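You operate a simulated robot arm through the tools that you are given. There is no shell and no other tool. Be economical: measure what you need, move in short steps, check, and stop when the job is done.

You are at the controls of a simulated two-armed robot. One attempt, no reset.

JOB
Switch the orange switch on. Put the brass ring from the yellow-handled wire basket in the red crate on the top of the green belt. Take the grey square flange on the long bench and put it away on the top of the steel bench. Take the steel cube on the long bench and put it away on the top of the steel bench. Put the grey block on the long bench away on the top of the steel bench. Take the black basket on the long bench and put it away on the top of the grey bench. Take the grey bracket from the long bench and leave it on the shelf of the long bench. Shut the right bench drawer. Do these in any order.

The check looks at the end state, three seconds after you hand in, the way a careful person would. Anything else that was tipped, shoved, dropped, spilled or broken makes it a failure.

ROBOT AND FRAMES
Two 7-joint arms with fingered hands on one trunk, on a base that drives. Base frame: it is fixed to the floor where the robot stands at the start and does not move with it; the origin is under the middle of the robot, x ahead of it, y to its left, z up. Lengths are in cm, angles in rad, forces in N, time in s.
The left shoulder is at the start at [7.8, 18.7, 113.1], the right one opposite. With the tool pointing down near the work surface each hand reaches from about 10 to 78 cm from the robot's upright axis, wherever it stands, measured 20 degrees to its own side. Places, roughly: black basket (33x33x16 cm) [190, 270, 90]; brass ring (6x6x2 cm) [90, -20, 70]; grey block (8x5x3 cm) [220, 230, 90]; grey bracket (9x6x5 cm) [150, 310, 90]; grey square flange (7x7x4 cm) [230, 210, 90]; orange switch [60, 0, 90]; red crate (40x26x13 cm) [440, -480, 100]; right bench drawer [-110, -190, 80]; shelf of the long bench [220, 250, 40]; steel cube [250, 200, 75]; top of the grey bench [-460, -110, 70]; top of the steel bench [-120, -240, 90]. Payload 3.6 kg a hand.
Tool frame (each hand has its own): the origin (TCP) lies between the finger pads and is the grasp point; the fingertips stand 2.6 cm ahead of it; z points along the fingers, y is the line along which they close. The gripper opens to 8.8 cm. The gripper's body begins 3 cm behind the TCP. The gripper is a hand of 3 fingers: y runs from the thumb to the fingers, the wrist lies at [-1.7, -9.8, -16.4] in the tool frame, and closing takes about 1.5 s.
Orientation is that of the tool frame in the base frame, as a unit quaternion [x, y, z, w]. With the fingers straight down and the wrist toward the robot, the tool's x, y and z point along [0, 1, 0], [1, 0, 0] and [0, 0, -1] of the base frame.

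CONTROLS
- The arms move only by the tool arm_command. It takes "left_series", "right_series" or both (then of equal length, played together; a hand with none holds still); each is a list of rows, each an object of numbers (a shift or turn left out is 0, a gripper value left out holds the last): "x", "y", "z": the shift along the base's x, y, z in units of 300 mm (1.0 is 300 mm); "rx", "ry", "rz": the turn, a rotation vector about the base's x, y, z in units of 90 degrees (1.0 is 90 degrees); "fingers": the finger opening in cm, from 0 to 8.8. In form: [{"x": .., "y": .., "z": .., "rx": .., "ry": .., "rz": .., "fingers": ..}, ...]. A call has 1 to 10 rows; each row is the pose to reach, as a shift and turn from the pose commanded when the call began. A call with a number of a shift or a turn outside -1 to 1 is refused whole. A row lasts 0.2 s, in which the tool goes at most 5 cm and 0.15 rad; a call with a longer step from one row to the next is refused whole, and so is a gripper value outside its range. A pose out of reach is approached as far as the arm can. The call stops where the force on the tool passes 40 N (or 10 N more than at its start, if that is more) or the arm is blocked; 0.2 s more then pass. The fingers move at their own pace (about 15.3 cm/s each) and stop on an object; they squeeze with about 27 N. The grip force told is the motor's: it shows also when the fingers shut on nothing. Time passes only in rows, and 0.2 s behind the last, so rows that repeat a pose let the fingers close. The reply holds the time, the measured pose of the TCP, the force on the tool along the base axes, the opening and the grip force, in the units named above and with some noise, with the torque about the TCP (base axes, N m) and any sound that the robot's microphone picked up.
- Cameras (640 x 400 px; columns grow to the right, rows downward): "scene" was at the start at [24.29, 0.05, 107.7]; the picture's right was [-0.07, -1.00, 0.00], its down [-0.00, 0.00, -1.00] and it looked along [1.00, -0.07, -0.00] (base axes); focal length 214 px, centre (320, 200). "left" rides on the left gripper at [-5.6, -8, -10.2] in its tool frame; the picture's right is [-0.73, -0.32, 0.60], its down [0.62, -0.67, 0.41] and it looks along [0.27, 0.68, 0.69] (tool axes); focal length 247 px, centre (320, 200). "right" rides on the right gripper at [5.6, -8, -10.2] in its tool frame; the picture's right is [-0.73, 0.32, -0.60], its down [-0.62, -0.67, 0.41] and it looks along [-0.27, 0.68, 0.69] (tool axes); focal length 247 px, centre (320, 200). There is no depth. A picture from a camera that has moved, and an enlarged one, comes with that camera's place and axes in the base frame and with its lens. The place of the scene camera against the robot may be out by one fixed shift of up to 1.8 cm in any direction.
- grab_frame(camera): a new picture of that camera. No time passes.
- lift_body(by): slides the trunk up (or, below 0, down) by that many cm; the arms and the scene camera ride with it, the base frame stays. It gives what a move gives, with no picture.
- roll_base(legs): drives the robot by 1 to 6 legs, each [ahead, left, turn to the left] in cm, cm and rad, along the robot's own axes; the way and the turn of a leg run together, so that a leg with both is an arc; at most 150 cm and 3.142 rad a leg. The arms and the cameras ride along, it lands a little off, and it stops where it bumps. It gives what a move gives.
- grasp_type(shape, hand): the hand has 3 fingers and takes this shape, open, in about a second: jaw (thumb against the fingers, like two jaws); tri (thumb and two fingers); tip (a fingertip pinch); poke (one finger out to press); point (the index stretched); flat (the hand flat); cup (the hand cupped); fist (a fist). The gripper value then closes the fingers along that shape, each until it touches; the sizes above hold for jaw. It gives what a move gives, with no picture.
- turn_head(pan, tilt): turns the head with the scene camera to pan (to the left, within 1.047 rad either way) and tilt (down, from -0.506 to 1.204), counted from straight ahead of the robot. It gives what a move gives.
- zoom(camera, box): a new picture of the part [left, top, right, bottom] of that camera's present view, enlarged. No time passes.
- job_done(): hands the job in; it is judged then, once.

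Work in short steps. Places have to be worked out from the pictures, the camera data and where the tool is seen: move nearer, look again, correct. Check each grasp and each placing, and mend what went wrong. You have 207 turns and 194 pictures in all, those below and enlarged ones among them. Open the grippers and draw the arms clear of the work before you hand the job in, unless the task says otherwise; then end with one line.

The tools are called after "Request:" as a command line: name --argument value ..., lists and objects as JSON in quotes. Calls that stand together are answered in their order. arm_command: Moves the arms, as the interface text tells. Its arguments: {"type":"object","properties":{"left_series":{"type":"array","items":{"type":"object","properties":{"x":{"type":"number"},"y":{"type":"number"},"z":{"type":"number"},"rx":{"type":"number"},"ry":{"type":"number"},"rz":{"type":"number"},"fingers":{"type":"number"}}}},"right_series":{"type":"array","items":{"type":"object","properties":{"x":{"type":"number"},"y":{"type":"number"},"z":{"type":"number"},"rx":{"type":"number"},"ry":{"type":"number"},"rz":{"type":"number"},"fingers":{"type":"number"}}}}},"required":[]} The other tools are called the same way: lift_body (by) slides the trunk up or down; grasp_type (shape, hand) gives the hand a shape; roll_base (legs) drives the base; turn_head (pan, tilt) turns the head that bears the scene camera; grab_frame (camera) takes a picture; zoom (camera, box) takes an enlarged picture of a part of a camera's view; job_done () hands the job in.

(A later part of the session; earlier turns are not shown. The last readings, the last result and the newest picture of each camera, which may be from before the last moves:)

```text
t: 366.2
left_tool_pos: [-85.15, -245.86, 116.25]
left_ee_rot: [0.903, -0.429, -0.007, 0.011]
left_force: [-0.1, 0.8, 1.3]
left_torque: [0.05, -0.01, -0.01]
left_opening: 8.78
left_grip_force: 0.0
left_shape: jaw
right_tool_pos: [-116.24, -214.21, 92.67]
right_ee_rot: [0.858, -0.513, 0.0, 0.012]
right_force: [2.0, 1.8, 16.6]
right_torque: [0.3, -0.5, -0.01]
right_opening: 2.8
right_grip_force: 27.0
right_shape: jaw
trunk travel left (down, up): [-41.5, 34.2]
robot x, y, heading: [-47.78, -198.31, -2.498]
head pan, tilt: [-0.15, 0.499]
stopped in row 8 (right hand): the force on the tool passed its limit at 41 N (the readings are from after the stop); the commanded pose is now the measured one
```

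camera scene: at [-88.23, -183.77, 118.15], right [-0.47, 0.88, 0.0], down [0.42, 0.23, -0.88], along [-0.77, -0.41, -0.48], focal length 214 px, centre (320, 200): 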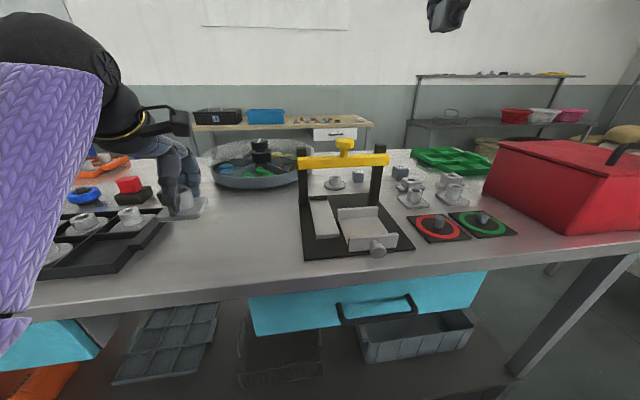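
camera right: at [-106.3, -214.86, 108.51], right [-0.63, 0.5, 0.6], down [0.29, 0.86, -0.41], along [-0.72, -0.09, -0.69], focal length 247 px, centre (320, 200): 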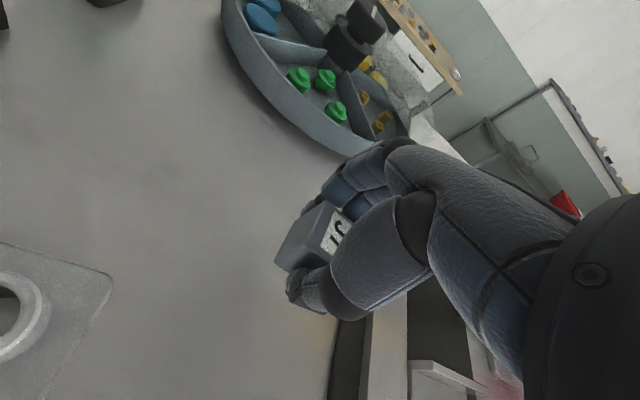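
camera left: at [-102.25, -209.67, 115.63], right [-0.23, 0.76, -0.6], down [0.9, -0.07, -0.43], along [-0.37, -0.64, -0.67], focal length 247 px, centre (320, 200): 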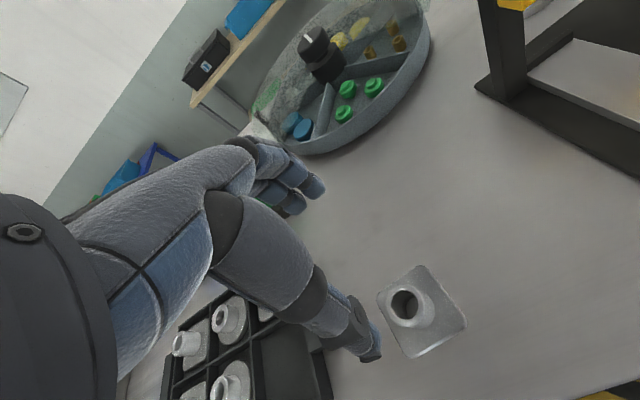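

Contact at z 92.7 as expected. Release and rise.

Request:
arm_command --right_series '[{"fingers": 8.8}, {"fingers": 8.8}, {"fingers": 8.8}, {"z": 0.06}, {"z": 0.2}, {"z": 0.34}, {"z": 0.48}, {"z": 0.62}, {"z": 0.76}]'

Request:
grab_frame --camera "right"

```text
t: 368.2
left_tool_pos: [-85.09, -245.77, 116.29]
left_ee_rot: [0.903, -0.429, -0.007, 0.01]
left_force: [-0.3, -0.7, -0.3]
left_torque: [-0.04, -0.02, 0.0]
left_opening: 8.77
left_grip_force: 0.1
left_shape: jaw
right_tool_pos: [-116.19, -214.09, 115.22]
right_ee_rot: [0.859, -0.513, 0.0, 0.008]
right_force: [0.4, -0.4, -0.5]
right_torque: [0.0, 0.01, -0.03]
right_opening: 8.77
right_grip_force: 0.1
right_shape: jaw
trunk travel left (down, up): [-41.5, 34.2]
robot x, y, heading: [-47.89, -198.16, -2.501]
head pan, tilt: [-0.15, 0.499]
```

```text
56 pictures are left
camera right: at [-106.39, -214.97, 125.26], right [-0.62, 0.5, 0.6], down [0.29, 0.86, -0.43], along [-0.73, -0.1, -0.68], focal length 247 px, centre (320, 200)
```

right: 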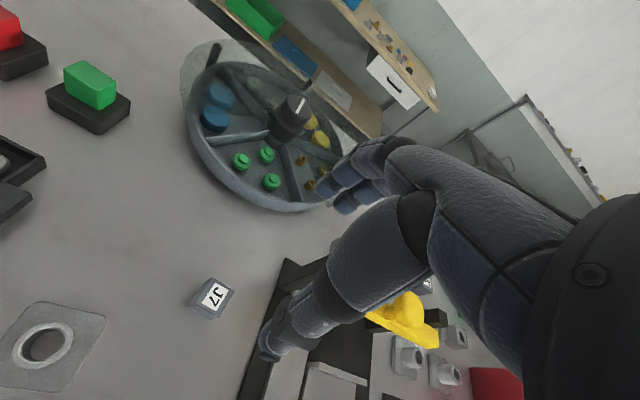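

Cube and flange are on the steel bench. Return to the long bench for the block and the basket.

Request:
roll_base --legs '[[-87, 0, 0], [0, -150, 0], [0, -150, 0], [0, -55, 0], [0, 0, 3.14]]'

Request:
turn_head --pan -0.1 --tilt 0.4

Request:
grab_frame --camera "scene"

```text
t: 396.9
left_tool_pos: [-156.98, 185.19, 116.3]
left_ee_rot: [0.411, 0.912, 0.01, 0.006]
left_force: [-0.3, -0.3, -0.4]
left_torque: [-0.01, -0.01, 0.0]
left_opening: 8.76
left_grip_force: 0.1
left_shape: jaw
right_tool_pos: [-124.57, 154.72, 115.06]
right_ee_rot: [0.495, 0.869, 0.008, -0.002]
right_force: [-0.1, -0.5, 0.7]
right_torque: [0.0, -0.02, -0.03]
right_opening: 8.77
right_grip_force: 0.1
right_shape: jaw
trunk travel left (down, up): [-41.5, 34.2]
robot x, y, heading: [-191.56, 136.06, 0.686]
head pan, tilt: [-0.15, 0.499]
```

```text
t: 397.6
left_tool_pos: [-157.04, 185.1, 116.2]
left_ee_rot: [0.41, 0.912, 0.009, 0.006]
left_force: [0.6, -0.7, 0.1]
left_torque: [0.03, 0.02, -0.01]
left_opening: 8.76
left_grip_force: 0.1
left_shape: jaw
right_tool_pos: [-124.7, 154.76, 115.07]
right_ee_rot: [0.495, 0.869, 0.009, -0.001]
right_force: [0.2, -0.1, 0.3]
right_torque: [0.01, 0.0, 0.03]
right_opening: 8.8
right_grip_force: 0.1
right_shape: jaw
trunk travel left (down, up): [-41.5, 34.2]
robot x, y, heading: [-192.25, 135.68, 0.683]
head pan, tilt: [-0.099, 0.4]
```

```text
55 pictures are left
camera scene: at [-174.28, 150.58, 119.1], right [0.55, -0.83, 0.0], down [-0.33, -0.21, -0.92], along [0.77, 0.51, -0.39], focal length 214 px, centre (320, 200)
```

scene: 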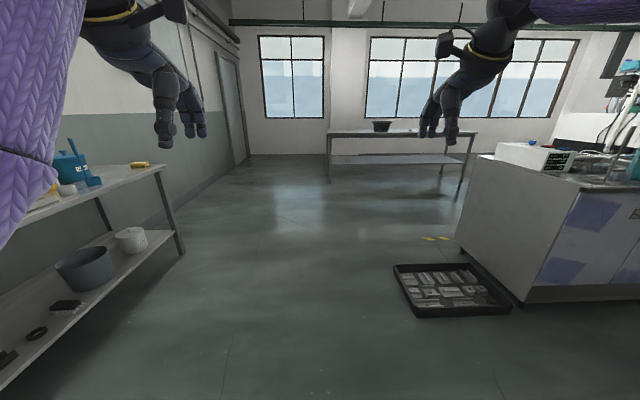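

Positioned at the lane. Correct heading, drive ahead 262 cm, strafe right 150 cm to face the block, then approach.

Request:
roll_base --legs '[[0, 0, -0.042], [131, 0, 0], [131, 0, 0], [0, -148, 0], [52, 0, 0]]'

Request:
turn_head --pan 0 --tilt 0.55

Request:
grab_frame --camera "scene"

Request:
grab_frame --camera "right"

```text
t: 420.2
left_tool_pos: [183.76, 252.19, 116.22]
left_ee_rot: [0.436, 0.9, 0.009, 0.007]
left_force: [0.1, 1.0, -0.2]
left_torque: [0.0, 0.0, -0.02]
left_opening: 8.76
left_grip_force: 0.1
left_shape: jaw
right_tool_pos: [214.36, 219.89, 115.09]
right_ee_rot: [0.518, 0.855, 0.008, -0.001]
right_force: [0.1, 0.4, -0.6]
right_torque: [0.01, 0.02, 0.0]
right_opening: 8.77
right_grip_force: 0.0
right_shape: jaw
trunk travel left (down, up): [-41.5, 34.2]
robot x, y, heading: [145.77, 204.73, 0.629]
head pan, tilt: [-0.099, 0.4]
```

```text
t: 420.9
left_tool_pos: [183.57, 251.86, 116.34]
left_ee_rot: [0.435, 0.9, 0.011, 0.007]
left_force: [0.4, 0.4, 0.7]
left_torque: [0.02, 0.02, -0.01]
left_opening: 8.74
left_grip_force: 0.1
left_shape: jaw
right_tool_pos: [214.21, 219.84, 115.16]
right_ee_rot: [0.519, 0.855, 0.009, -0.001]
right_force: [0.4, 0.0, -0.5]
right_torque: [0.02, 0.02, 0.04]
right_opening: 8.77
right_grip_force: 0.1
right_shape: jaw
trunk travel left (down, up): [-41.5, 34.2]
robot x, y, heading: [145.81, 205.23, 0.633]
head pan, tilt: [0.0, 0.55]
```

```text
54 pictures are left
camera scene: at [163.69, 219.05, 117.74], right [0.59, -0.81, 0.0], down [-0.42, -0.31, -0.85], along [0.69, 0.5, -0.52], focal length 214 px, centre (320, 200)
```

scene: 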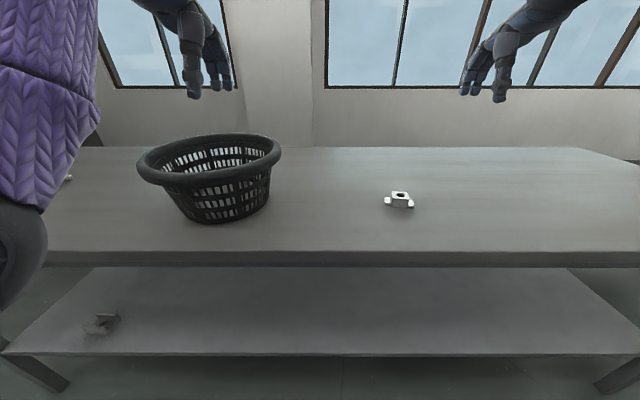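

```text
53 pictures are left
camera right: at [204.39, 221.09, 125.18], right [0.62, -0.51, 0.6], down [-0.3, -0.85, -0.43], along [0.73, 0.09, -0.68], focal length 247 px, centre (320, 200)
```

right: 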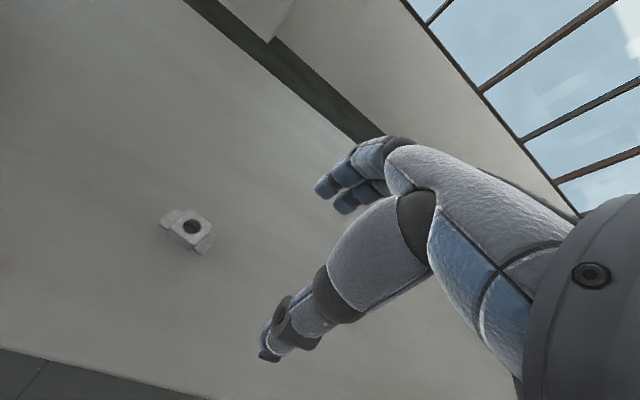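

Block at (217.7,230.8), its short side ~16° yaw. I'll put the block in the basket for transport. Move the right hand above the block.

Request:
arm_command --right_series '[{"x": 0.03, "y": 0.12, "z": -0.07, "rz": -0.06}, {"x": 0.07, "y": 0.25, "z": -0.16, "rz": -0.12}, {"x": 0.117, "y": 0.367, "z": -0.26, "rz": -0.12}, {"x": 0.117, "y": 0.367, "z": -0.4, "rz": -0.12}, {"x": 0.117, "y": 0.367, "z": -0.5, "rz": -0.12}]'

Request:
grab_frame --camera "right"

```text
t: 422.1
left_tool_pos: [183.64, 252.07, 116.33]
left_ee_rot: [0.435, 0.9, 0.009, 0.007]
left_force: [-0.4, -0.1, -0.5]
left_torque: [-0.01, 0.01, 0.01]
left_opening: 8.78
left_grip_force: 0.0
left_shape: jaw
right_tool_pos: [217.51, 230.51, 99.84]
right_ee_rot: [0.596, 0.803, 0.009, 0.001]
right_force: [0.0, -0.5, 0.4]
right_torque: [-0.02, -0.02, 0.01]
right_opening: 8.76
right_grip_force: 0.2
right_shape: jaw
right hand out of reach, approached as far as the arm can: row 5
trunk travel left (down, up): [-41.5, 34.2]
robot x, y, heading: [145.78, 204.85, 0.63]
head pan, tilt: [0.0, 0.55]
```

```text
52 pictures are left
camera right: at [207.96, 233.64, 109.83], right [0.51, -0.62, 0.6], down [-0.45, -0.78, -0.43], along [0.73, -0.05, -0.68], focal length 247 px, centre (320, 200)
```

right: 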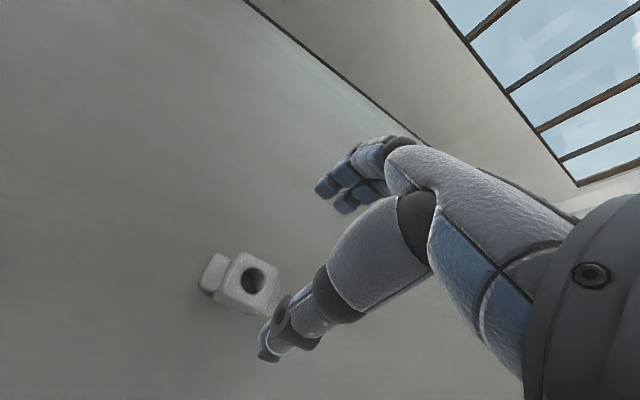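

Slightly out of reach; drive 10 cm closer, shift the hand back equally and look again.

Request:
roll_base --legs '[[10, 0, 0]]'

Request:
arm_command --right_series '[{"x": -0.12, "y": -0.08}, {"x": -0.265, "y": -0.185}]'

Request:
grab_frame --camera "right"

```text
t: 423.3
left_tool_pos: [191.75, 258.19, 116.3]
left_ee_rot: [0.435, 0.9, 0.008, 0.007]
left_force: [0.3, 0.3, -0.4]
left_torque: [-0.03, 0.02, 0.0]
left_opening: 8.79
left_grip_force: 0.1
left_shape: jaw
right_tool_pos: [225.57, 236.54, 99.68]
right_ee_rot: [0.597, 0.802, 0.009, 0.0]
right_force: [-0.2, 0.8, -0.7]
right_torque: [0.02, 0.01, 0.0]
right_opening: 8.78
right_grip_force: 0.1
right_shape: jaw
trunk travel left (down, up): [-41.5, 34.2]
robot x, y, heading: [153.89, 210.38, 0.635]
head pan, tilt: [0.0, 0.55]
```

```text
refused: row 2 steps farther than a row can; nothing moved
```

```text
51 pictures are left
camera right: at [216.13, 239.54, 109.79], right [0.51, -0.62, 0.6], down [-0.45, -0.78, -0.43], along [0.73, -0.05, -0.68], focal length 247 px, centre (320, 200)
```

right: 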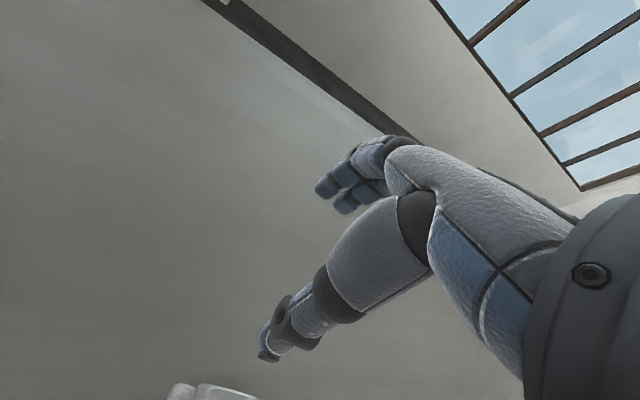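

Block target refined to (217.6,231.0). Shift the hand in smaller rows and descend.

Request:
arm_command --right_series '[{"x": -0.09, "y": -0.06, "rz": 0.02}, {"x": -0.18, "y": -0.12, "rz": 0.05}, {"x": -0.267, "y": -0.183, "rz": 0.05}, {"x": -0.267, "y": -0.183, "z": -0.13, "rz": 0.05}, {"x": -0.267, "y": -0.183, "z": -0.26, "rz": 0.05}, {"x": -0.267, "y": -0.183, "z": -0.36, "rz": 0.05}, {"x": -0.267, "y": -0.183, "z": -0.405, "rz": 0.05}]'

Request:
grab_frame --camera "right"

```text
t: 424.9
left_tool_pos: [191.68, 257.91, 116.32]
left_ee_rot: [0.436, 0.9, 0.011, 0.007]
left_force: [0.9, -0.2, -0.7]
left_torque: [0.0, 0.01, -0.02]
left_opening: 8.77
left_grip_force: 0.0
left_shape: jaw
right_tool_pos: [217.29, 230.73, 87.67]
right_ee_rot: [0.565, 0.825, 0.009, 0.0]
right_force: [0.4, -0.3, 0.2]
right_torque: [-0.01, -0.03, 0.0]
right_opening: 8.8
right_grip_force: 0.0
right_shape: jaw
trunk travel left (down, up): [-41.5, 34.2]
robot x, y, heading: [153.84, 210.61, 0.628]
head pan, tilt: [0.0, 0.55]
```

```text
50 pictures are left
camera right: at [207.77, 233.19, 97.71], right [0.56, -0.58, 0.6], down [-0.39, -0.82, -0.43], along [0.73, 0.0, -0.68], focal length 247 px, centre (320, 200)
```

right: 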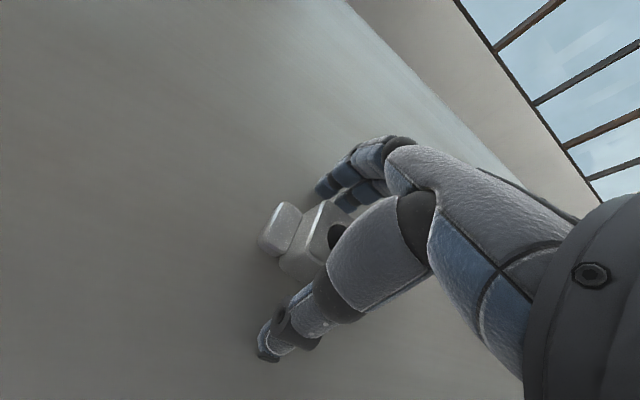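

Block is between the fingers. Close and lift.

Request:
arm_command --right_series '[{"fingers": 7}, {"fingers": 5}, {"fingers": 3}, {"fingers": 0}, {"fingers": 0}, {"fingers": 0}, {"z": 0.06}, {"z": 0.2}, {"z": 0.34}, {"z": 0.48}]'

Request:
grab_frame --camera "right"

```text
t: 427.1
left_tool_pos: [191.66, 257.9, 116.33]
left_ee_rot: [0.435, 0.9, 0.01, 0.007]
left_force: [0.0, -0.5, -0.2]
left_torque: [0.0, -0.01, 0.0]
left_opening: 8.76
left_grip_force: 0.0
left_shape: jaw
right_tool_pos: [217.38, 230.84, 102.2]
right_ee_rot: [0.564, 0.826, 0.008, 0.0]
right_force: [-0.3, -0.2, -0.9]
right_torque: [0.02, -0.02, -0.01]
right_opening: 3.57
right_grip_force: 27.3
right_shape: jaw
trunk travel left (down, up): [-41.5, 34.2]
robot x, y, heading: [154.02, 210.67, 0.632]
head pan, tilt: [0.0, 0.55]
```

```text
49 pictures are left
camera right: at [207.67, 233.19, 112.18], right [0.56, -0.58, 0.6], down [-0.39, -0.82, -0.43], along [0.73, 0.01, -0.68], focal length 247 px, centre (320, 200)
```

right: 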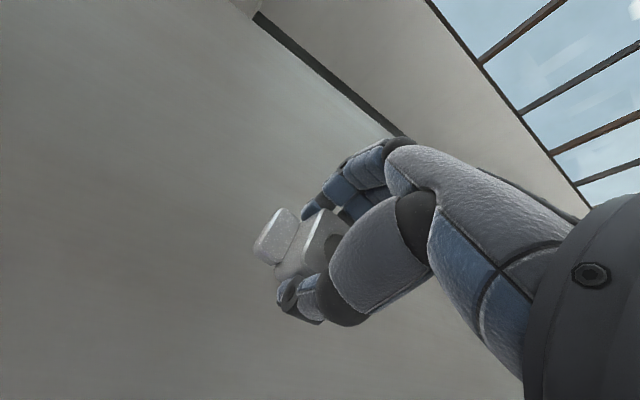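

Block held. Raise and strafe left 48 cm so it is above the basket.

Request:
arm_command --right_series '[{"z": 0.15}, {"z": 0.3}, {"z": 0.45}]'

Request:
roll_base --legs '[[0, 48, 0.01]]'

Request:
grab_frame --camera "right"

Request:
grab_frame --camera "scene"

```text
t: 427.9
left_tool_pos: [191.54, 257.94, 116.36]
left_ee_rot: [0.436, 0.9, 0.009, 0.007]
left_force: [0.7, 0.1, -0.4]
left_torque: [-0.01, 0.0, 0.0]
left_opening: 8.77
left_grip_force: 0.0
left_shape: jaw
right_tool_pos: [217.31, 230.95, 115.7]
right_ee_rot: [0.564, 0.826, 0.008, 0.0]
right_force: [0.2, 0.7, -0.6]
right_torque: [0.0, -0.02, 0.0]
right_opening: 3.55
right_grip_force: 27.4
right_shape: jaw
trunk travel left (down, up): [-41.5, 34.2]
robot x, y, heading: [154.0, 210.6, 0.629]
head pan, tilt: [0.0, 0.55]
```

```text
t: 430.7
left_tool_pos: [162.72, 297.03, 116.32]
left_ee_rot: [0.431, 0.902, 0.009, 0.007]
left_force: [0.3, 0.1, -0.3]
left_torque: [-0.01, -0.01, 0.0]
left_opening: 8.78
left_grip_force: 0.1
left_shape: jaw
right_tool_pos: [188.6, 270.19, 115.63]
right_ee_rot: [0.56, 0.829, 0.008, 0.0]
right_force: [-0.2, 0.2, -1.3]
right_torque: [0.01, -0.03, 0.01]
right_opening: 3.54
right_grip_force: 27.0
right_shape: jaw
trunk travel left (down, up): [-41.5, 34.2]
robot x, y, heading: [125.8, 249.04, 0.645]
head pan, tilt: [0.0, 0.55]
```

```text
48 pictures are left
camera right: at [179.01, 272.43, 125.67], right [0.56, -0.57, 0.6], down [-0.38, -0.82, -0.43], along [0.73, 0.01, -0.68], focal length 247 px, centre (320, 200)
```

right: 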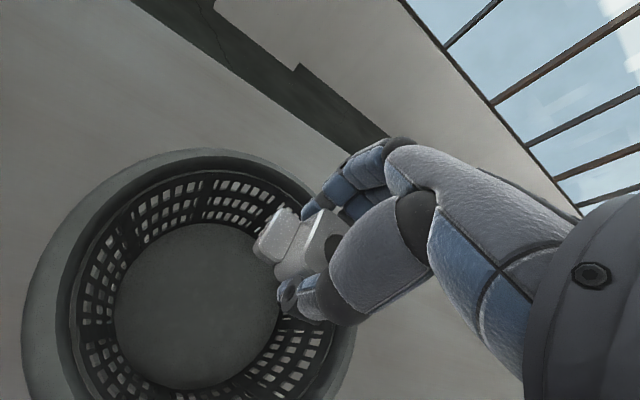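

```text
47 pictures are left
camera scene: at [143.16, 263.72, 117.73], right [0.6, -0.8, 0.0], down [-0.42, -0.31, -0.85], along [0.68, 0.51, -0.52], focal length 214 px, centre (320, 200)
```

scene: 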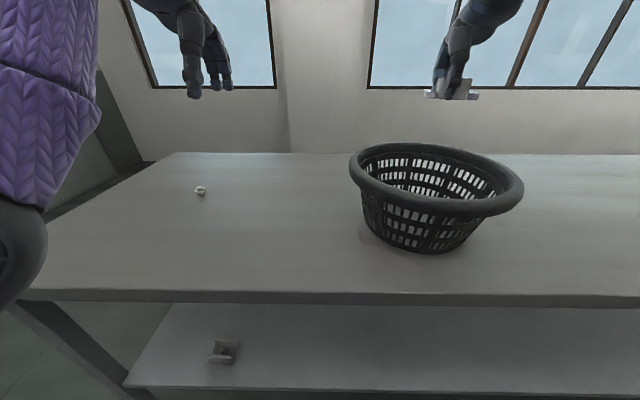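

The basket's floor centre is (189.2,270.5), right below the block. Lower it in.

Request:
arm_command --right_series '[{"z": -0.15, "x": 0.015}, {"z": -0.3, "x": 0.015}, {"z": -0.45, "x": 0.015}, {"z": -0.6, "x": 0.015}, {"z": -0.72, "x": 0.015}, {"z": -0.79, "x": 0.015}, {"z": -0.82, "x": 0.015}, {"z": -0.84, "x": 0.015}, {"z": -0.86, "x": 0.015}]'

Request:
grab_frame --camera "right"

```text
t: 432.7
left_tool_pos: [162.73, 296.8, 116.32]
left_ee_rot: [0.43, 0.903, 0.011, 0.007]
left_force: [0.6, -0.5, -0.3]
left_torque: [0.01, 0.01, -0.03]
left_opening: 8.77
left_grip_force: 0.2
left_shape: jaw
right_tool_pos: [189.21, 270.14, 89.87]
right_ee_rot: [0.56, 0.828, 0.009, 0.0]
right_force: [0.1, 0.5, 0.7]
right_torque: [0.06, 0.4, -0.03]
right_opening: 3.54
right_grip_force: 27.1
right_shape: jaw
trunk travel left (down, up): [-41.5, 34.2]
robot x, y, heading: [125.22, 248.82, 0.639]
head pan, tilt: [0.0, 0.55]
```

```text
46 pictures are left
camera right: at [179.51, 272.32, 99.94], right [0.56, -0.57, 0.6], down [-0.38, -0.82, -0.43], along [0.73, 0.01, -0.68], focal length 247 px, centre (320, 200)
```

right: 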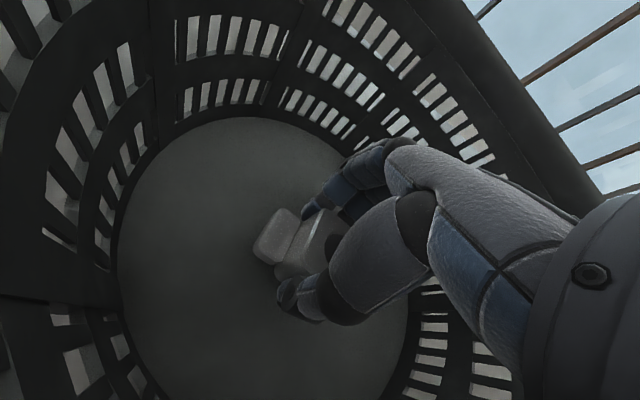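

It has just touched (torque shows). Release and rise out.

Request:
arm_command --right_series '[{"z": -0.008, "fingers": 5.5}, {"z": -0.008, "fingers": 7}, {"z": -0.008, "fingers": 7}, {"z": 0.1}, {"z": 0.25}, {"z": 0.4}, {"z": 0.55}, {"z": 0.7}, {"z": 0.85}, {"z": 0.95, "fingers": 8.8}]'

Request:
grab_frame --camera "right"

```text
t: 434.9
left_tool_pos: [162.74, 296.89, 116.26]
left_ee_rot: [0.43, 0.903, 0.01, 0.007]
left_force: [-0.8, 0.3, 0.2]
left_torque: [0.01, -0.01, 0.0]
left_opening: 8.75
left_grip_force: 0.0
left_shape: jaw
right_tool_pos: [189.13, 270.27, 118.4]
right_ee_rot: [0.559, 0.829, 0.008, 0.0]
right_force: [-0.1, 0.5, 1.1]
right_torque: [-0.02, 0.01, 0.0]
right_opening: 8.75
right_grip_force: 0.0
right_shape: jaw
trunk travel left (down, up): [-41.5, 34.2]
robot x, y, heading: [125.52, 248.95, 0.636]
head pan, tilt: [0.0, 0.55]
```

```text
45 pictures are left
camera right: at [179.41, 272.35, 128.46], right [0.56, -0.57, 0.6], down [-0.38, -0.82, -0.43], along [0.73, 0.01, -0.68], focal length 247 px, centre (320, 200)
```

right: 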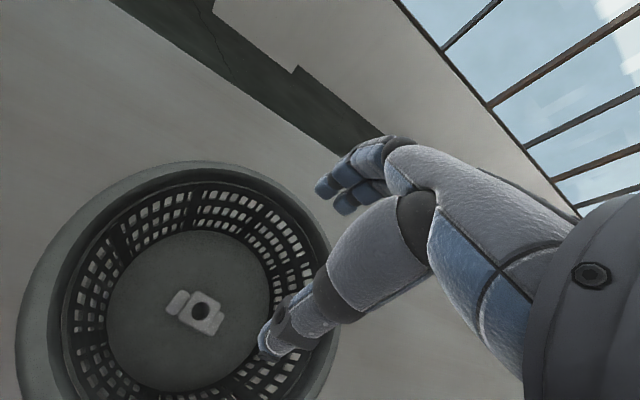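

Block is in the basket. Now centre on the basket (strafe right 21) and turn both hands so they can grip the rim from left and right.

Request:
roll_base --legs '[[0, -21, 0.008]]'

Request:
arm_command --left_series '[{"rz": -0.09}, {"rz": -0.18}, {"rz": -0.27}, {"rz": -0.36}, {"rz": -0.45}, {"rz": -0.54}, {"rz": -0.63}, {"rz": -0.72}, {"rz": -0.81}, {"rz": -0.9}]' --right_series '[{"rz": 0.09}, {"rz": 0.18}, {"rz": 0.27}, {"rz": 0.36}, {"rz": 0.45}, {"rz": 0.54}, {"rz": 0.63}, {"rz": 0.72}, {"rz": 0.81}, {"rz": 0.9}]'

Request:
arm_command --left_series '[{"rz": -0.06}, {"rz": -0.12}, {"rz": -0.12}]' --right_series '[{"rz": 0.09}, {"rz": 0.18}, {"rz": 0.26}]'

Request:
grab_frame --camera "left"

Request:
grab_frame --camera "right"

```text
t: 436.5
left_tool_pos: [174.91, 280.43, 116.31]
left_ee_rot: [0.426, 0.905, 0.011, 0.006]
left_force: [0.4, -0.2, -0.6]
left_torque: [0.0, 0.02, 0.04]
left_opening: 8.79
left_grip_force: 0.1
left_shape: jaw
right_tool_pos: [201.51, 253.98, 118.37]
right_ee_rot: [0.556, 0.831, 0.008, 0.0]
right_force: [0.3, -0.8, 0.6]
right_torque: [0.03, 0.03, 0.01]
right_opening: 8.77
right_grip_force: 0.0
right_shape: jaw
trunk travel left (down, up): [-41.5, 34.2]
robot x, y, heading: [138.09, 232.94, 0.65]
head pan, tilt: [0.0, 0.55]
```

```text
t: 438.7
left_tool_pos: [174.8, 280.64, 116.31]
left_ee_rot: [0.912, 0.41, 0.005, 0.012]
left_force: [0.0, 1.0, 0.6]
left_torque: [0.03, -0.03, 0.06]
left_opening: 8.75
left_grip_force: 0.0
left_shape: jaw
right_tool_pos: [190.98, 250.89, 119.03]
right_ee_rot: [0.077, 0.997, 0.025, 0.012]
right_force: [-0.2, -0.4, 0.7]
right_torque: [0.02, -0.05, 0.0]
right_opening: 8.78
right_grip_force: 0.1
right_shape: jaw
right hand out of reach, approached as far as the arm can: row 6, 7, 8, 9, 10
trunk travel left (down, up): [-41.5, 34.2]
robot x, y, heading: [137.83, 232.43, 0.649]
head pan, tilt: [0.0, 0.55]
```

```text
t: 439.5
left_tool_pos: [174.84, 280.53, 116.32]
left_ee_rot: [0.946, 0.323, 0.002, 0.012]
left_force: [-0.3, 0.1, 0.5]
left_torque: [-0.03, -0.01, 0.04]
left_opening: 8.79
left_grip_force: 0.0
left_shape: jaw
right_tool_pos: [191.21, 251.06, 118.99]
right_ee_rot: [0.075, 0.997, 0.025, 0.011]
right_force: [-0.2, -0.1, -0.7]
right_torque: [-0.01, -0.02, 0.0]
right_opening: 8.78
right_grip_force: 0.0
right_shape: jaw
right hand out of reach, approached as far as the arm can: row 1, 2, 3
trunk travel left (down, up): [-41.5, 34.2]
robot x, y, heading: [138.07, 232.84, 0.651]
head pan, tilt: [0.0, 0.55]
```

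```text
44 pictures are left
camera left: at [165.35, 283.76, 126.33], right [-0.77, -0.21, -0.6], down [0.09, 0.9, -0.43], along [0.63, -0.39, -0.67], focal length 247 px, centre (320, 200)
```

left: 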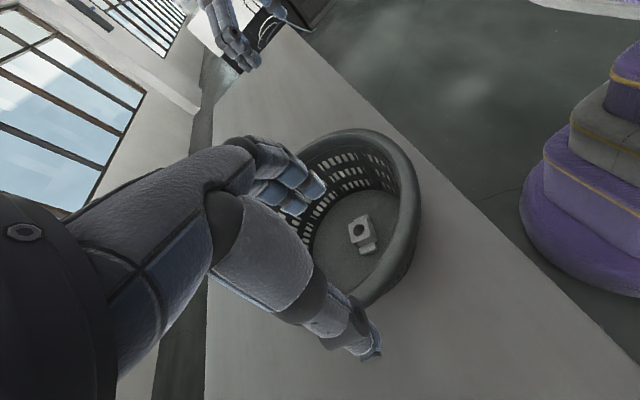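

```text
43 pictures are left
camera right: at [184.01, 243.53, 128.61], right [0.76, 0.18, 0.63], down [0.53, -0.73, -0.43], along [0.38, 0.66, -0.65], focal length 247 px, centre (320, 200)
```

right: 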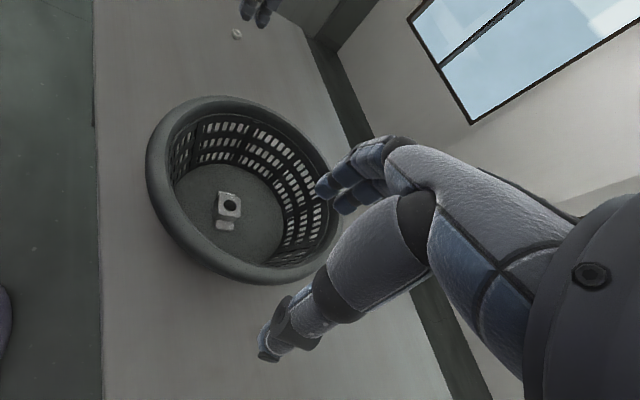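

The left hand reached its sideways yaw, but the right stopped at ~45°. I'll back off 25 cm, lower the trunk to the standard height and retry the right hand's yaw.

Request:
roll_base --legs '[[-25, 0, 0]]'

Request:
lift_body --by -14

Request:
arm_command --right_series '[{"x": -0.05, "z": 0.08}, {"x": -0.1, "z": 0.16}, {"x": -0.15, "z": 0.24, "rz": 0.05}, {"x": -0.15, "z": 0.24, "rz": 0.14}, {"x": -0.15, "z": 0.24, "rz": 0.23}, {"x": -0.15, "z": 0.24, "rz": 0.32}, {"x": -0.15, "z": 0.24, "rz": 0.41}, {"x": -0.15, "z": 0.24, "rz": 0.5}]'

Request:
grab_frame --camera "scene"

```text
t: 441.4
left_tool_pos: [154.67, 265.35, 116.36]
left_ee_rot: [0.946, 0.324, 0.003, 0.012]
left_force: [0.6, 0.0, 0.5]
left_torque: [0.03, -0.01, -0.01]
left_opening: 8.74
left_grip_force: 0.1
left_shape: jaw
right_tool_pos: [171.01, 235.68, 119.16]
right_ee_rot: [0.075, 0.997, 0.025, 0.012]
right_force: [-0.1, 0.1, -0.1]
right_torque: [-0.01, -0.02, -0.02]
right_opening: 8.79
right_grip_force: 0.0
right_shape: jaw
trunk travel left (down, up): [-41.5, 34.2]
robot x, y, heading: [117.7, 217.19, 0.647]
head pan, tilt: [0.0, 0.55]
```

```text
t: 443.0
left_tool_pos: [154.79, 265.47, 102.42]
left_ee_rot: [0.946, 0.324, 0.003, 0.012]
left_force: [-0.2, -0.1, -0.7]
left_torque: [-0.01, 0.0, -0.02]
left_opening: 8.77
left_grip_force: 0.1
left_shape: jaw
right_tool_pos: [171.09, 235.78, 105.07]
right_ee_rot: [0.075, 0.997, 0.024, 0.012]
right_force: [0.0, -0.5, -0.8]
right_torque: [-0.01, -0.02, 0.02]
right_opening: 8.76
right_grip_force: 0.0
right_shape: jaw
trunk travel left (down, up): [-27.5, 48.2]
robot x, y, heading: [117.9, 217.32, 0.654]
head pan, tilt: [0.0, 0.55]
```

```text
t: 444.8
left_tool_pos: [154.43, 265.67, 102.41]
left_ee_rot: [0.946, 0.324, 0.004, 0.014]
left_force: [-1.1, 0.9, -0.4]
left_torque: [-0.05, -0.04, 0.0]
left_opening: 8.75
left_grip_force: 0.1
left_shape: jaw
right_tool_pos: [155.52, 236.06, 114.93]
right_ee_rot: [-0.193, 0.981, 0.015, -0.004]
right_force: [-0.5, -0.4, 0.3]
right_torque: [-0.03, 0.0, -0.01]
right_opening: 8.8
right_grip_force: 0.1
right_shape: jaw
right hand out of reach, approached as far as the arm can: row 5, 6, 7, 8
trunk travel left (down, up): [-27.5, 48.2]
robot x, y, heading: [118.08, 217.09, 0.649]
head pan, tilt: [0.0, 0.55]
```

```text
42 pictures are left
camera scene: at [136.83, 233.42, 102.69], right [0.6, -0.8, 0.0], down [-0.41, -0.32, -0.85], along [0.68, 0.51, -0.52], focal length 214 px, centre (320, 200)
```

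scene: 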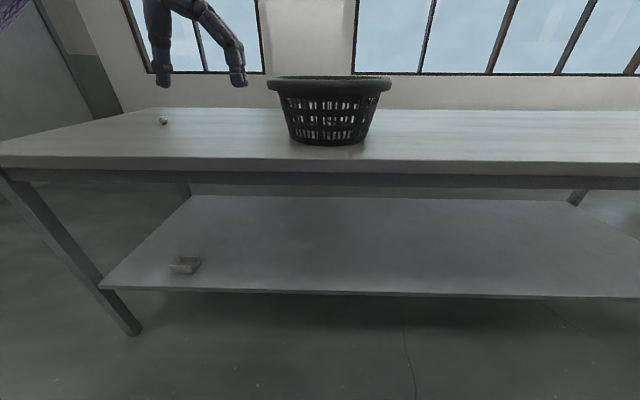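

Right yaw is now ~75°. Extend it forward and right while finishing the yaw.

Request:
arm_command --right_series '[{"x": 0.1, "y": 0.02}, {"x": 0.2, "y": 0.04}, {"x": 0.3, "y": 0.06}, {"x": 0.4, "y": 0.08, "rz": 0.04}, {"x": 0.5, "y": 0.1, "rz": 0.1}, {"x": 0.6, "y": 0.12, "rz": 0.16}]'

```text
t: 446.2
left_tool_pos: [154.73, 265.51, 102.3]
left_ee_rot: [0.946, 0.325, 0.003, 0.013]
left_force: [0.0, 0.1, -0.1]
left_torque: [0.03, 0.01, 0.01]
left_opening: 8.79
left_grip_force: 0.1
left_shape: jaw
right_tool_pos: [153.61, 229.13, 117.44]
right_ee_rot: [-0.308, 0.951, 0.014, -0.01]
right_force: [0.1, 0.1, 0.1]
right_torque: [0.04, 0.01, -0.02]
right_opening: 8.8
right_grip_force: 0.0
right_shape: jaw
right hand out of reach, approached as far as the arm can: row 1, 2, 3, 4, 5, 6
trunk travel left (down, up): [-27.5, 48.2]
robot x, y, heading: [118.05, 217.44, 0.653]
head pan, tilt: [0.0, 0.55]
```

Yaw is right but the arm is folded; as with the left arm before, lower it first, then extend.

Request:
arm_command --right_series '[{"z": -0.12}, {"z": -0.24}, {"z": -0.36}, {"z": -0.48}, {"z": -0.56}, {"z": -0.56, "x": 0.1, "y": 0.05}, {"z": -0.56, "x": 0.2, "y": 0.1}, {"z": -0.56, "x": 0.3, "y": 0.15}, {"z": -0.56, "x": 0.4, "y": 0.2}]'

```text
t: 448.2
left_tool_pos: [154.73, 265.39, 102.33]
left_ee_rot: [0.946, 0.325, 0.002, 0.012]
left_force: [-0.6, 0.8, -0.3]
left_torque: [0.01, 0.01, 0.02]
left_opening: 8.78
left_grip_force: 0.0
left_shape: jaw
right_tool_pos: [151.42, 226.7, 109.72]
right_ee_rot: [-0.313, 0.95, 0.016, -0.007]
right_force: [0.2, 0.0, -0.4]
right_torque: [-0.01, 0.02, -0.02]
right_opening: 8.82
right_grip_force: 0.1
right_shape: jaw
right hand out of reach, approached as far as the arm can: row 1, 2, 3, 4, 5, 6, 7, 8, 9
trunk travel left (down, up): [-27.5, 48.2]
robot x, y, heading: [117.95, 217.04, 0.652]
head pan, tilt: [0.0, 0.55]
```

The right arm can't hold that yaw. Instead I'll grip the rim front and back (right hand at the front, left hand at the far side), both facing forward. Unwind both yaws first.

Request:
arm_command --left_series '[{"rz": 0.09}, {"rz": 0.18}, {"rz": 0.27}, {"rz": 0.36}, {"rz": 0.45, "z": 0.05}, {"rz": 0.54, "z": 0.1}, {"rz": 0.63, "z": 0.15}, {"rz": 0.72, "z": 0.2}, {"rz": 0.81, "z": 0.25}, {"rz": 0.9, "z": 0.3}]' --right_series '[{"rz": -0.09}, {"rz": -0.18, "x": 0.03}, {"rz": -0.27, "x": 0.06}, {"rz": -0.36, "x": 0.1}, {"rz": -0.45, "x": 0.15}, {"rz": -0.54, "x": 0.2}, {"rz": -0.63, "x": 0.25}, {"rz": -0.72, "x": 0.3}, {"rz": -0.8, "x": 0.35}, {"rz": -0.85, "x": 0.4, "y": 0.05}]'

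Request:
arm_command --left_series '[{"rz": 0.06}, {"rz": 0.12}]' --right_series '[{"z": 0.05}, {"z": 0.1}]'

```text
t: 450.4
left_tool_pos: [154.85, 265.47, 111.38]
left_ee_rot: [0.508, 0.862, 0.008, 0.007]
left_force: [-0.1, 0.2, 0.1]
left_torque: [-0.01, -0.03, 0.01]
left_opening: 8.79
left_grip_force: 0.1
left_shape: jaw
right_tool_pos: [163.37, 228.33, 109.52]
right_ee_rot: [0.342, 0.94, 0.017, 0.004]
right_force: [0.5, -0.6, 0.3]
right_torque: [0.02, 0.0, 0.01]
right_opening: 8.83
right_grip_force: 0.1
right_shape: jaw
trunk travel left (down, up): [-27.5, 48.2]
robot x, y, heading: [117.97, 217.65, 0.649]
head pan, tilt: [0.0, 0.55]
```

```text
t: 451.0
left_tool_pos: [154.67, 265.42, 111.26]
left_ee_rot: [0.427, 0.904, 0.011, 0.007]
left_force: [0.2, -0.1, 0.0]
left_torque: [0.02, -0.03, -0.02]
left_opening: 8.79
left_grip_force: 0.0
left_shape: jaw
right_tool_pos: [163.21, 228.24, 112.61]
right_ee_rot: [0.341, 0.94, 0.017, 0.005]
right_force: [0.2, 0.0, 0.8]
right_torque: [0.01, -0.04, 0.03]
right_opening: 8.8
right_grip_force: 0.0
right_shape: jaw
trunk travel left (down, up): [-27.5, 48.2]
robot x, y, heading: [117.79, 217.13, 0.648]
head pan, tilt: [0.0, 0.55]
```

Both hands are back to normal. Raise the trunk 10, drive 35 cm in, and position the left hand over the far-left rim, the right over the near-right rim.

Request:
lift_body --by 10

Request:
roll_base --legs '[[35, 0, -0.005]]'

Request:
arm_command --left_series '[{"x": 0.1, "y": -0.01, "rz": 0.05}, {"x": 0.2, "y": -0.03, "rz": 0.1}, {"x": 0.3, "y": -0.045, "rz": 0.14}, {"x": 0.417, "y": -0.06, "rz": 0.14}]' --right_series '[{"x": -0.07, "y": 0.06, "rz": 0.06}, {"x": -0.14, "y": 0.12, "rz": 0.12}, {"x": -0.21, "y": 0.18, "rz": 0.19}, {"x": -0.267, "y": 0.237, "rz": 0.19}]'

Request:
grab_frame --camera "left"

Request:
grab_frame --camera "right"

```text
t: 452.4
left_tool_pos: [154.86, 265.32, 121.25]
left_ee_rot: [0.425, 0.905, 0.009, 0.006]
left_force: [0.3, 0.8, -0.4]
left_torque: [-0.02, 0.0, -0.01]
left_opening: 8.78
left_grip_force: 0.1
left_shape: jaw
right_tool_pos: [163.36, 228.37, 122.54]
right_ee_rot: [0.342, 0.94, 0.016, 0.004]
right_force: [0.3, 0.1, -0.4]
right_torque: [0.01, -0.01, -0.04]
right_opening: 8.79
right_grip_force: 0.0
right_shape: jaw
trunk travel left (down, up): [-37.5, 38.2]
robot x, y, heading: [118.0, 216.92, 0.649]
head pan, tilt: [0.0, 0.55]
```

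```text
t: 454.6
left_tool_pos: [183.18, 286.38, 121.27]
left_ee_rot: [0.429, 0.903, 0.01, 0.006]
left_force: [0.3, -0.6, 0.8]
left_torque: [0.01, 0.01, 0.0]
left_opening: 8.77
left_grip_force: 0.0
left_shape: jaw
right_tool_pos: [191.55, 249.2, 122.51]
right_ee_rot: [0.345, 0.939, 0.018, 0.005]
right_force: [0.0, 1.0, 0.6]
right_torque: [0.02, 0.0, 0.03]
right_opening: 8.81
right_grip_force: 0.0
right_shape: jaw
trunk travel left (down, up): [-37.5, 38.2]
robot x, y, heading: [145.35, 238.15, 0.645]
head pan, tilt: [0.0, 0.55]
```

```text
t: 455.6
left_tool_pos: [195.61, 284.56, 121.28]
left_ee_rot: [0.327, 0.945, 0.011, 0.005]
left_force: [0.0, 0.7, -0.2]
left_torque: [-0.03, 0.01, 0.0]
left_opening: 8.77
left_grip_force: 0.0
left_shape: jaw
right_tool_pos: [183.45, 256.22, 122.48]
right_ee_rot: [0.2, 0.98, 0.018, 0.002]
right_force: [0.1, 0.0, 0.2]
right_torque: [0.03, -0.01, -0.02]
right_opening: 8.8
right_grip_force: 0.1
right_shape: jaw
trunk travel left (down, up): [-37.5, 38.2]
robot x, y, heading: [145.72, 238.39, 0.642]
head pan, tilt: [0.0, 0.55]
```

```text
41 pictures are left
camera left: at [194.91, 274.59, 131.33], right [0.39, -0.69, -0.6], down [-0.89, -0.13, -0.43], along [0.22, 0.71, -0.67], focal length 247 px, centre (320, 200)
```

left: 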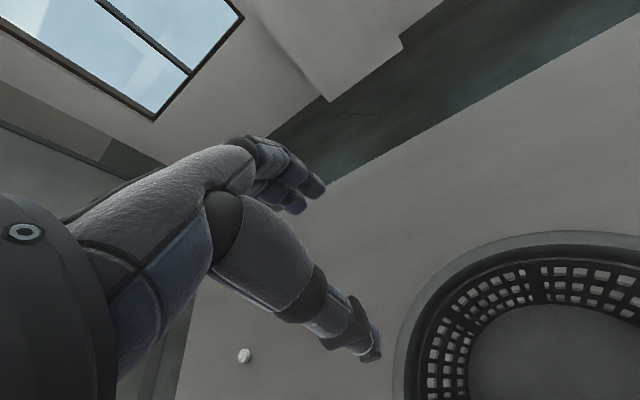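

```text
40 pictures are left
camera right: at [174.91, 250.82, 132.41], right [0.79, -0.02, 0.61], down [0.32, -0.84, -0.44], along [0.52, 0.54, -0.66], focal length 247 px, centre (320, 200)
```

right: 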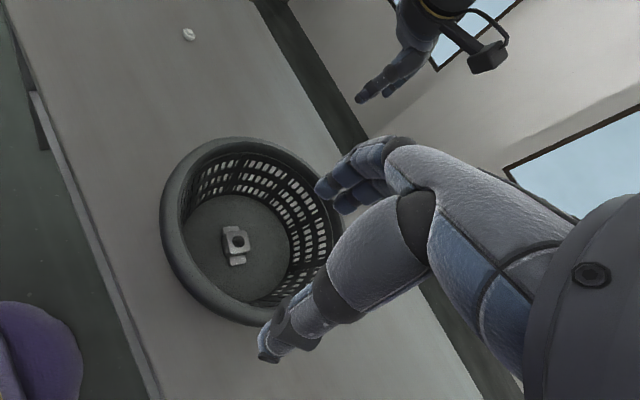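

The left hand is over the rim; the right needs 1.8 cm inward. Lower both to straddle the rim.

Request:
arm_command --left_series '[{"z": -0.13}, {"z": -0.26}, {"z": -0.39}, {"z": -0.52}, {"z": -0.62}, {"z": -0.7}, {"z": -0.74}]' --right_series '[{"z": -0.13, "x": 0.012, "y": 0.03}, {"z": -0.26, "x": 0.023, "y": 0.057}, {"z": -0.39, "x": 0.023, "y": 0.057}, {"z": -0.52, "x": 0.023, "y": 0.057}, {"z": -0.64, "x": 0.023, "y": 0.057}, {"z": -0.74, "x": 0.023, "y": 0.057}, {"z": -0.78, "x": 0.023, "y": 0.057}]'

Request:
grab_frame --camera "left"

Request:
grab_frame --camera "right"

Request:
grab_frame --camera "scene"

```text
t: 457.2
left_tool_pos: [195.46, 284.51, 99.18]
left_ee_rot: [0.328, 0.945, 0.012, 0.004]
left_force: [0.1, -0.5, -0.1]
left_torque: [0.01, 0.0, 0.02]
left_opening: 8.77
left_grip_force: 0.0
left_shape: jaw
right_tool_pos: [184.13, 257.82, 99.19]
right_ee_rot: [0.201, 0.979, 0.017, 0.002]
right_force: [0.3, -1.0, 0.6]
right_torque: [-0.03, 0.01, 0.01]
right_opening: 8.82
right_grip_force: 0.0
right_shape: jaw
trunk travel left (down, up): [-37.5, 38.2]
robot x, y, heading: [145.8, 238.45, 0.646]
head pan, tilt: [0.0, 0.55]
```

```text
39 pictures are left
camera left: at [194.77, 274.61, 109.07], right [0.39, -0.69, -0.6], down [-0.89, -0.13, -0.43], along [0.22, 0.71, -0.67], focal length 247 px, centre (320, 200)
```

left: 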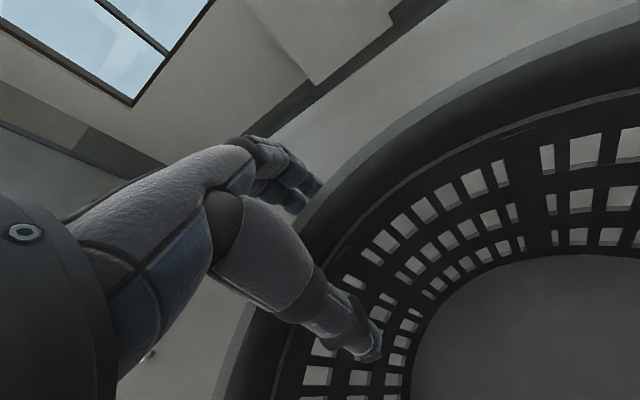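

```text
38 pictures are left
camera right: at [175.64, 252.46, 109.06], right [0.79, -0.02, 0.61], down [0.32, -0.84, -0.44], along [0.52, 0.54, -0.66], focal length 247 px, centre (320, 200)
```

right: 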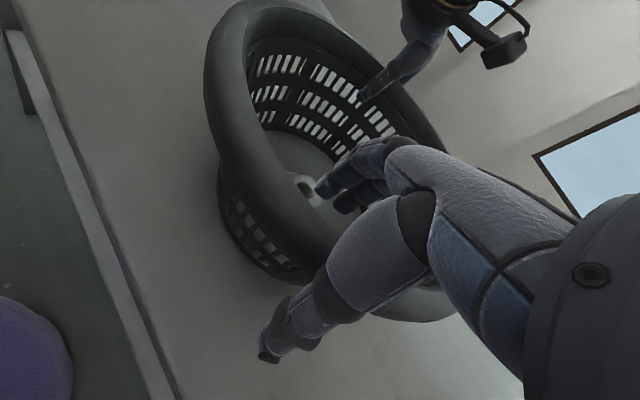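

```text
37 pictures are left
camera scene: at [164.0, 253.25, 113.48], right [0.6, -0.8, 0.0], down [-0.42, -0.31, -0.85], along [0.68, 0.51, -0.52], focal length 214 px, centre (320, 200)
```

scene: 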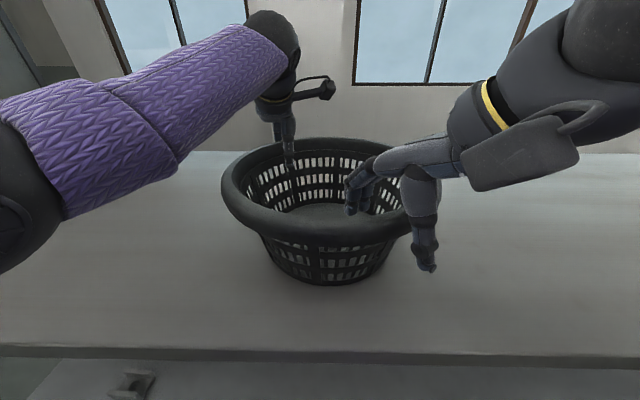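

Both hands straddle the rim. Lower 1 cm more and close both.

Request:
arm_command --left_series '[{"z": -0.03}, {"z": -0.03, "fingers": 6}, {"z": -0.03, "fingers": 4}, {"z": -0.03, "fingers": 2}, {"z": -0.03, "fingers": 0}, {"z": -0.03, "fingers": 0}, {"z": -0.03, "fingers": 0}]' --right_series '[{"z": -0.03}, {"z": -0.03, "fingers": 6}, {"z": -0.03, "fingers": 4}, {"z": -0.03, "fingers": 2}, {"z": -0.03, "fingers": 0}, {"z": -0.03, "fingers": 0}, {"z": -0.03, "fingers": 0}]'

Request:
grab_frame --camera "scene"

```text
t: 458.8
left_tool_pos: [195.46, 284.51, 98.13]
left_ee_rot: [0.328, 0.945, 0.01, 0.005]
left_force: [-1.2, -1.2, 0.2]
left_torque: [-0.52, 0.47, 0.38]
left_opening: 2.48
left_grip_force: 27.2
left_shape: jaw
right_tool_pos: [184.1, 257.94, 98.36]
right_ee_rot: [0.201, 0.98, 0.018, 0.002]
right_force: [0.4, 1.3, -0.3]
right_torque: [0.55, -0.19, -0.36]
right_opening: 2.49
right_grip_force: 26.6
right_shape: jaw
trunk travel left (down, up): [-37.5, 38.2]
robot x, y, heading: [145.67, 238.46, 0.645]
head pan, tilt: [0.0, 0.55]
```

```text
36 pictures are left
camera scene: at [164.0, 253.25, 113.47], right [0.6, -0.8, 0.0], down [-0.42, -0.31, -0.85], along [0.68, 0.51, -0.52], focal length 214 px, centre (320, 200)
```

scene: 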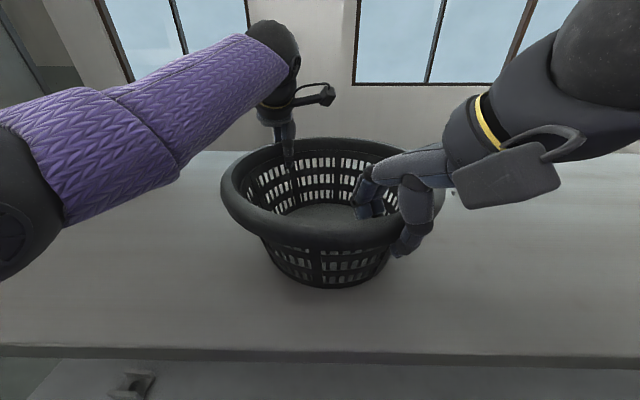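

Both grip the rim (2.5 cm, 27 N). Lift with the trunk by 8 cm and check.

Request:
lift_body --by 8

Request:
grab_frame --camera "scene"

```text
t: 460.0
left_tool_pos: [195.58, 284.53, 106.13]
left_ee_rot: [0.327, 0.945, 0.011, 0.004]
left_force: [-1.3, -1.6, -2.1]
left_torque: [-0.44, 0.3, 0.34]
left_opening: 2.51
left_grip_force: 27.4
left_shape: jaw
right_tool_pos: [184.17, 257.93, 106.26]
right_ee_rot: [0.201, 0.979, 0.018, 0.002]
right_force: [0.7, 1.4, -1.5]
right_torque: [0.5, -0.32, -0.4]
right_opening: 2.54
right_grip_force: 26.6
right_shape: jaw
trunk travel left (down, up): [-45.5, 30.2]
robot x, y, heading: [146.13, 238.21, 0.646]
head pan, tilt: [0.0, 0.55]
```

```text
35 pictures are left
camera scene: at [163.4, 252.79, 121.92], right [0.6, -0.8, 0.0], down [-0.42, -0.31, -0.85], along [0.68, 0.51, -0.52], focal length 214 px, centre (320, 200)
```

scene: 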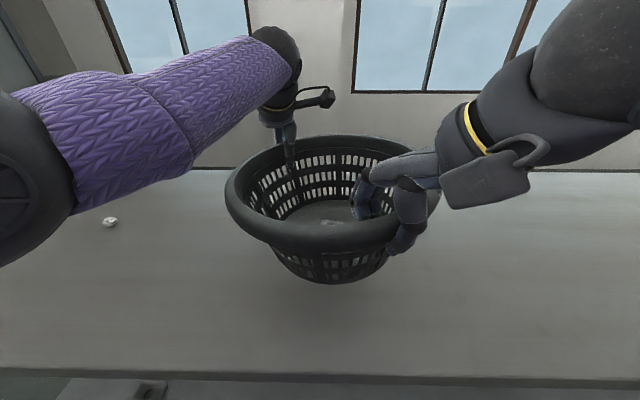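

The basket hangs level and light. Drive back, left, and turn around to head for the grey bench.

Request:
roll_base --legs '[[-70, 0, 0], [0, 121, 0], [0, 0, 3.13]]'

Request:
roll_base --legs '[[128, 0, 0], [128, 0, 0]]'

Request:
turn_head --pan 0.2 --tilt 0.3

Request:
grab_frame --camera "scene"

```text
t: 476.9
left_tool_pos: [-33.54, 245.88, 106.07]
left_ee_rot: [0.942, -0.335, -0.006, 0.01]
left_force: [1.2, 0.6, -2.5]
left_torque: [0.46, -0.33, 0.33]
left_opening: 2.46
left_grip_force: 26.8
left_shape: jaw
right_tool_pos: [-21.72, 272.21, 106.23]
right_ee_rot: [0.978, -0.209, -0.002, 0.018]
right_force: [-0.5, -1.4, -1.8]
right_torque: [-0.47, 0.26, -0.38]
right_opening: 2.53
right_grip_force: 27.5
right_shape: jaw
trunk travel left (down, up): [-45.5, 30.2]
robot x, y, heading: [17.35, 290.88, -2.511]
head pan, tilt: [0.0, 0.55]
```

```text
t: 489.3
left_tool_pos: [-240.82, 98.1, 106.14]
left_ee_rot: [0.941, -0.339, -0.004, 0.011]
left_force: [0.9, 1.6, -2.8]
left_torque: [0.43, -0.36, 0.32]
left_opening: 2.41
left_grip_force: 27.3
left_shape: jaw
right_tool_pos: [-228.91, 124.45, 106.35]
right_ee_rot: [0.977, -0.213, -0.001, 0.017]
right_force: [-1.8, -1.3, -1.8]
right_torque: [-0.48, 0.28, -0.38]
right_opening: 2.53
right_grip_force: 27.0
right_shape: jaw
trunk travel left (down, up): [-45.5, 30.2]
robot x, y, heading: [-190.18, 142.68, -2.519]
head pan, tilt: [0.0, 0.55]
```

```text
t: 490.1
left_tool_pos: [-240.78, 98.14, 106.16]
left_ee_rot: [0.941, -0.339, -0.004, 0.01]
left_force: [0.4, 0.8, -1.2]
left_torque: [0.46, -0.32, 0.37]
left_opening: 2.45
left_grip_force: 27.1
left_shape: jaw
right_tool_pos: [-228.88, 124.4, 106.18]
right_ee_rot: [0.977, -0.213, -0.002, 0.017]
right_force: [-1.2, -0.3, -1.5]
right_torque: [-0.46, 0.27, -0.34]
right_opening: 2.53
right_grip_force: 27.4
right_shape: jaw
trunk travel left (down, up): [-45.5, 30.2]
robot x, y, heading: [-190.06, 142.64, -2.522]
head pan, tilt: [0.201, 0.3]
```

```text
34 pictures are left
camera scene: at [-208.73, 128.71, 124.23], right [-0.73, 0.68, 0.0], down [0.2, 0.22, -0.95], along [-0.65, -0.7, -0.3], focal length 214 px, centre (320, 200)
```

scene: 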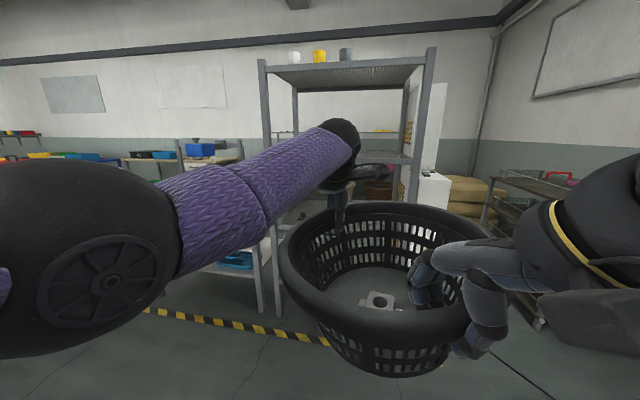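

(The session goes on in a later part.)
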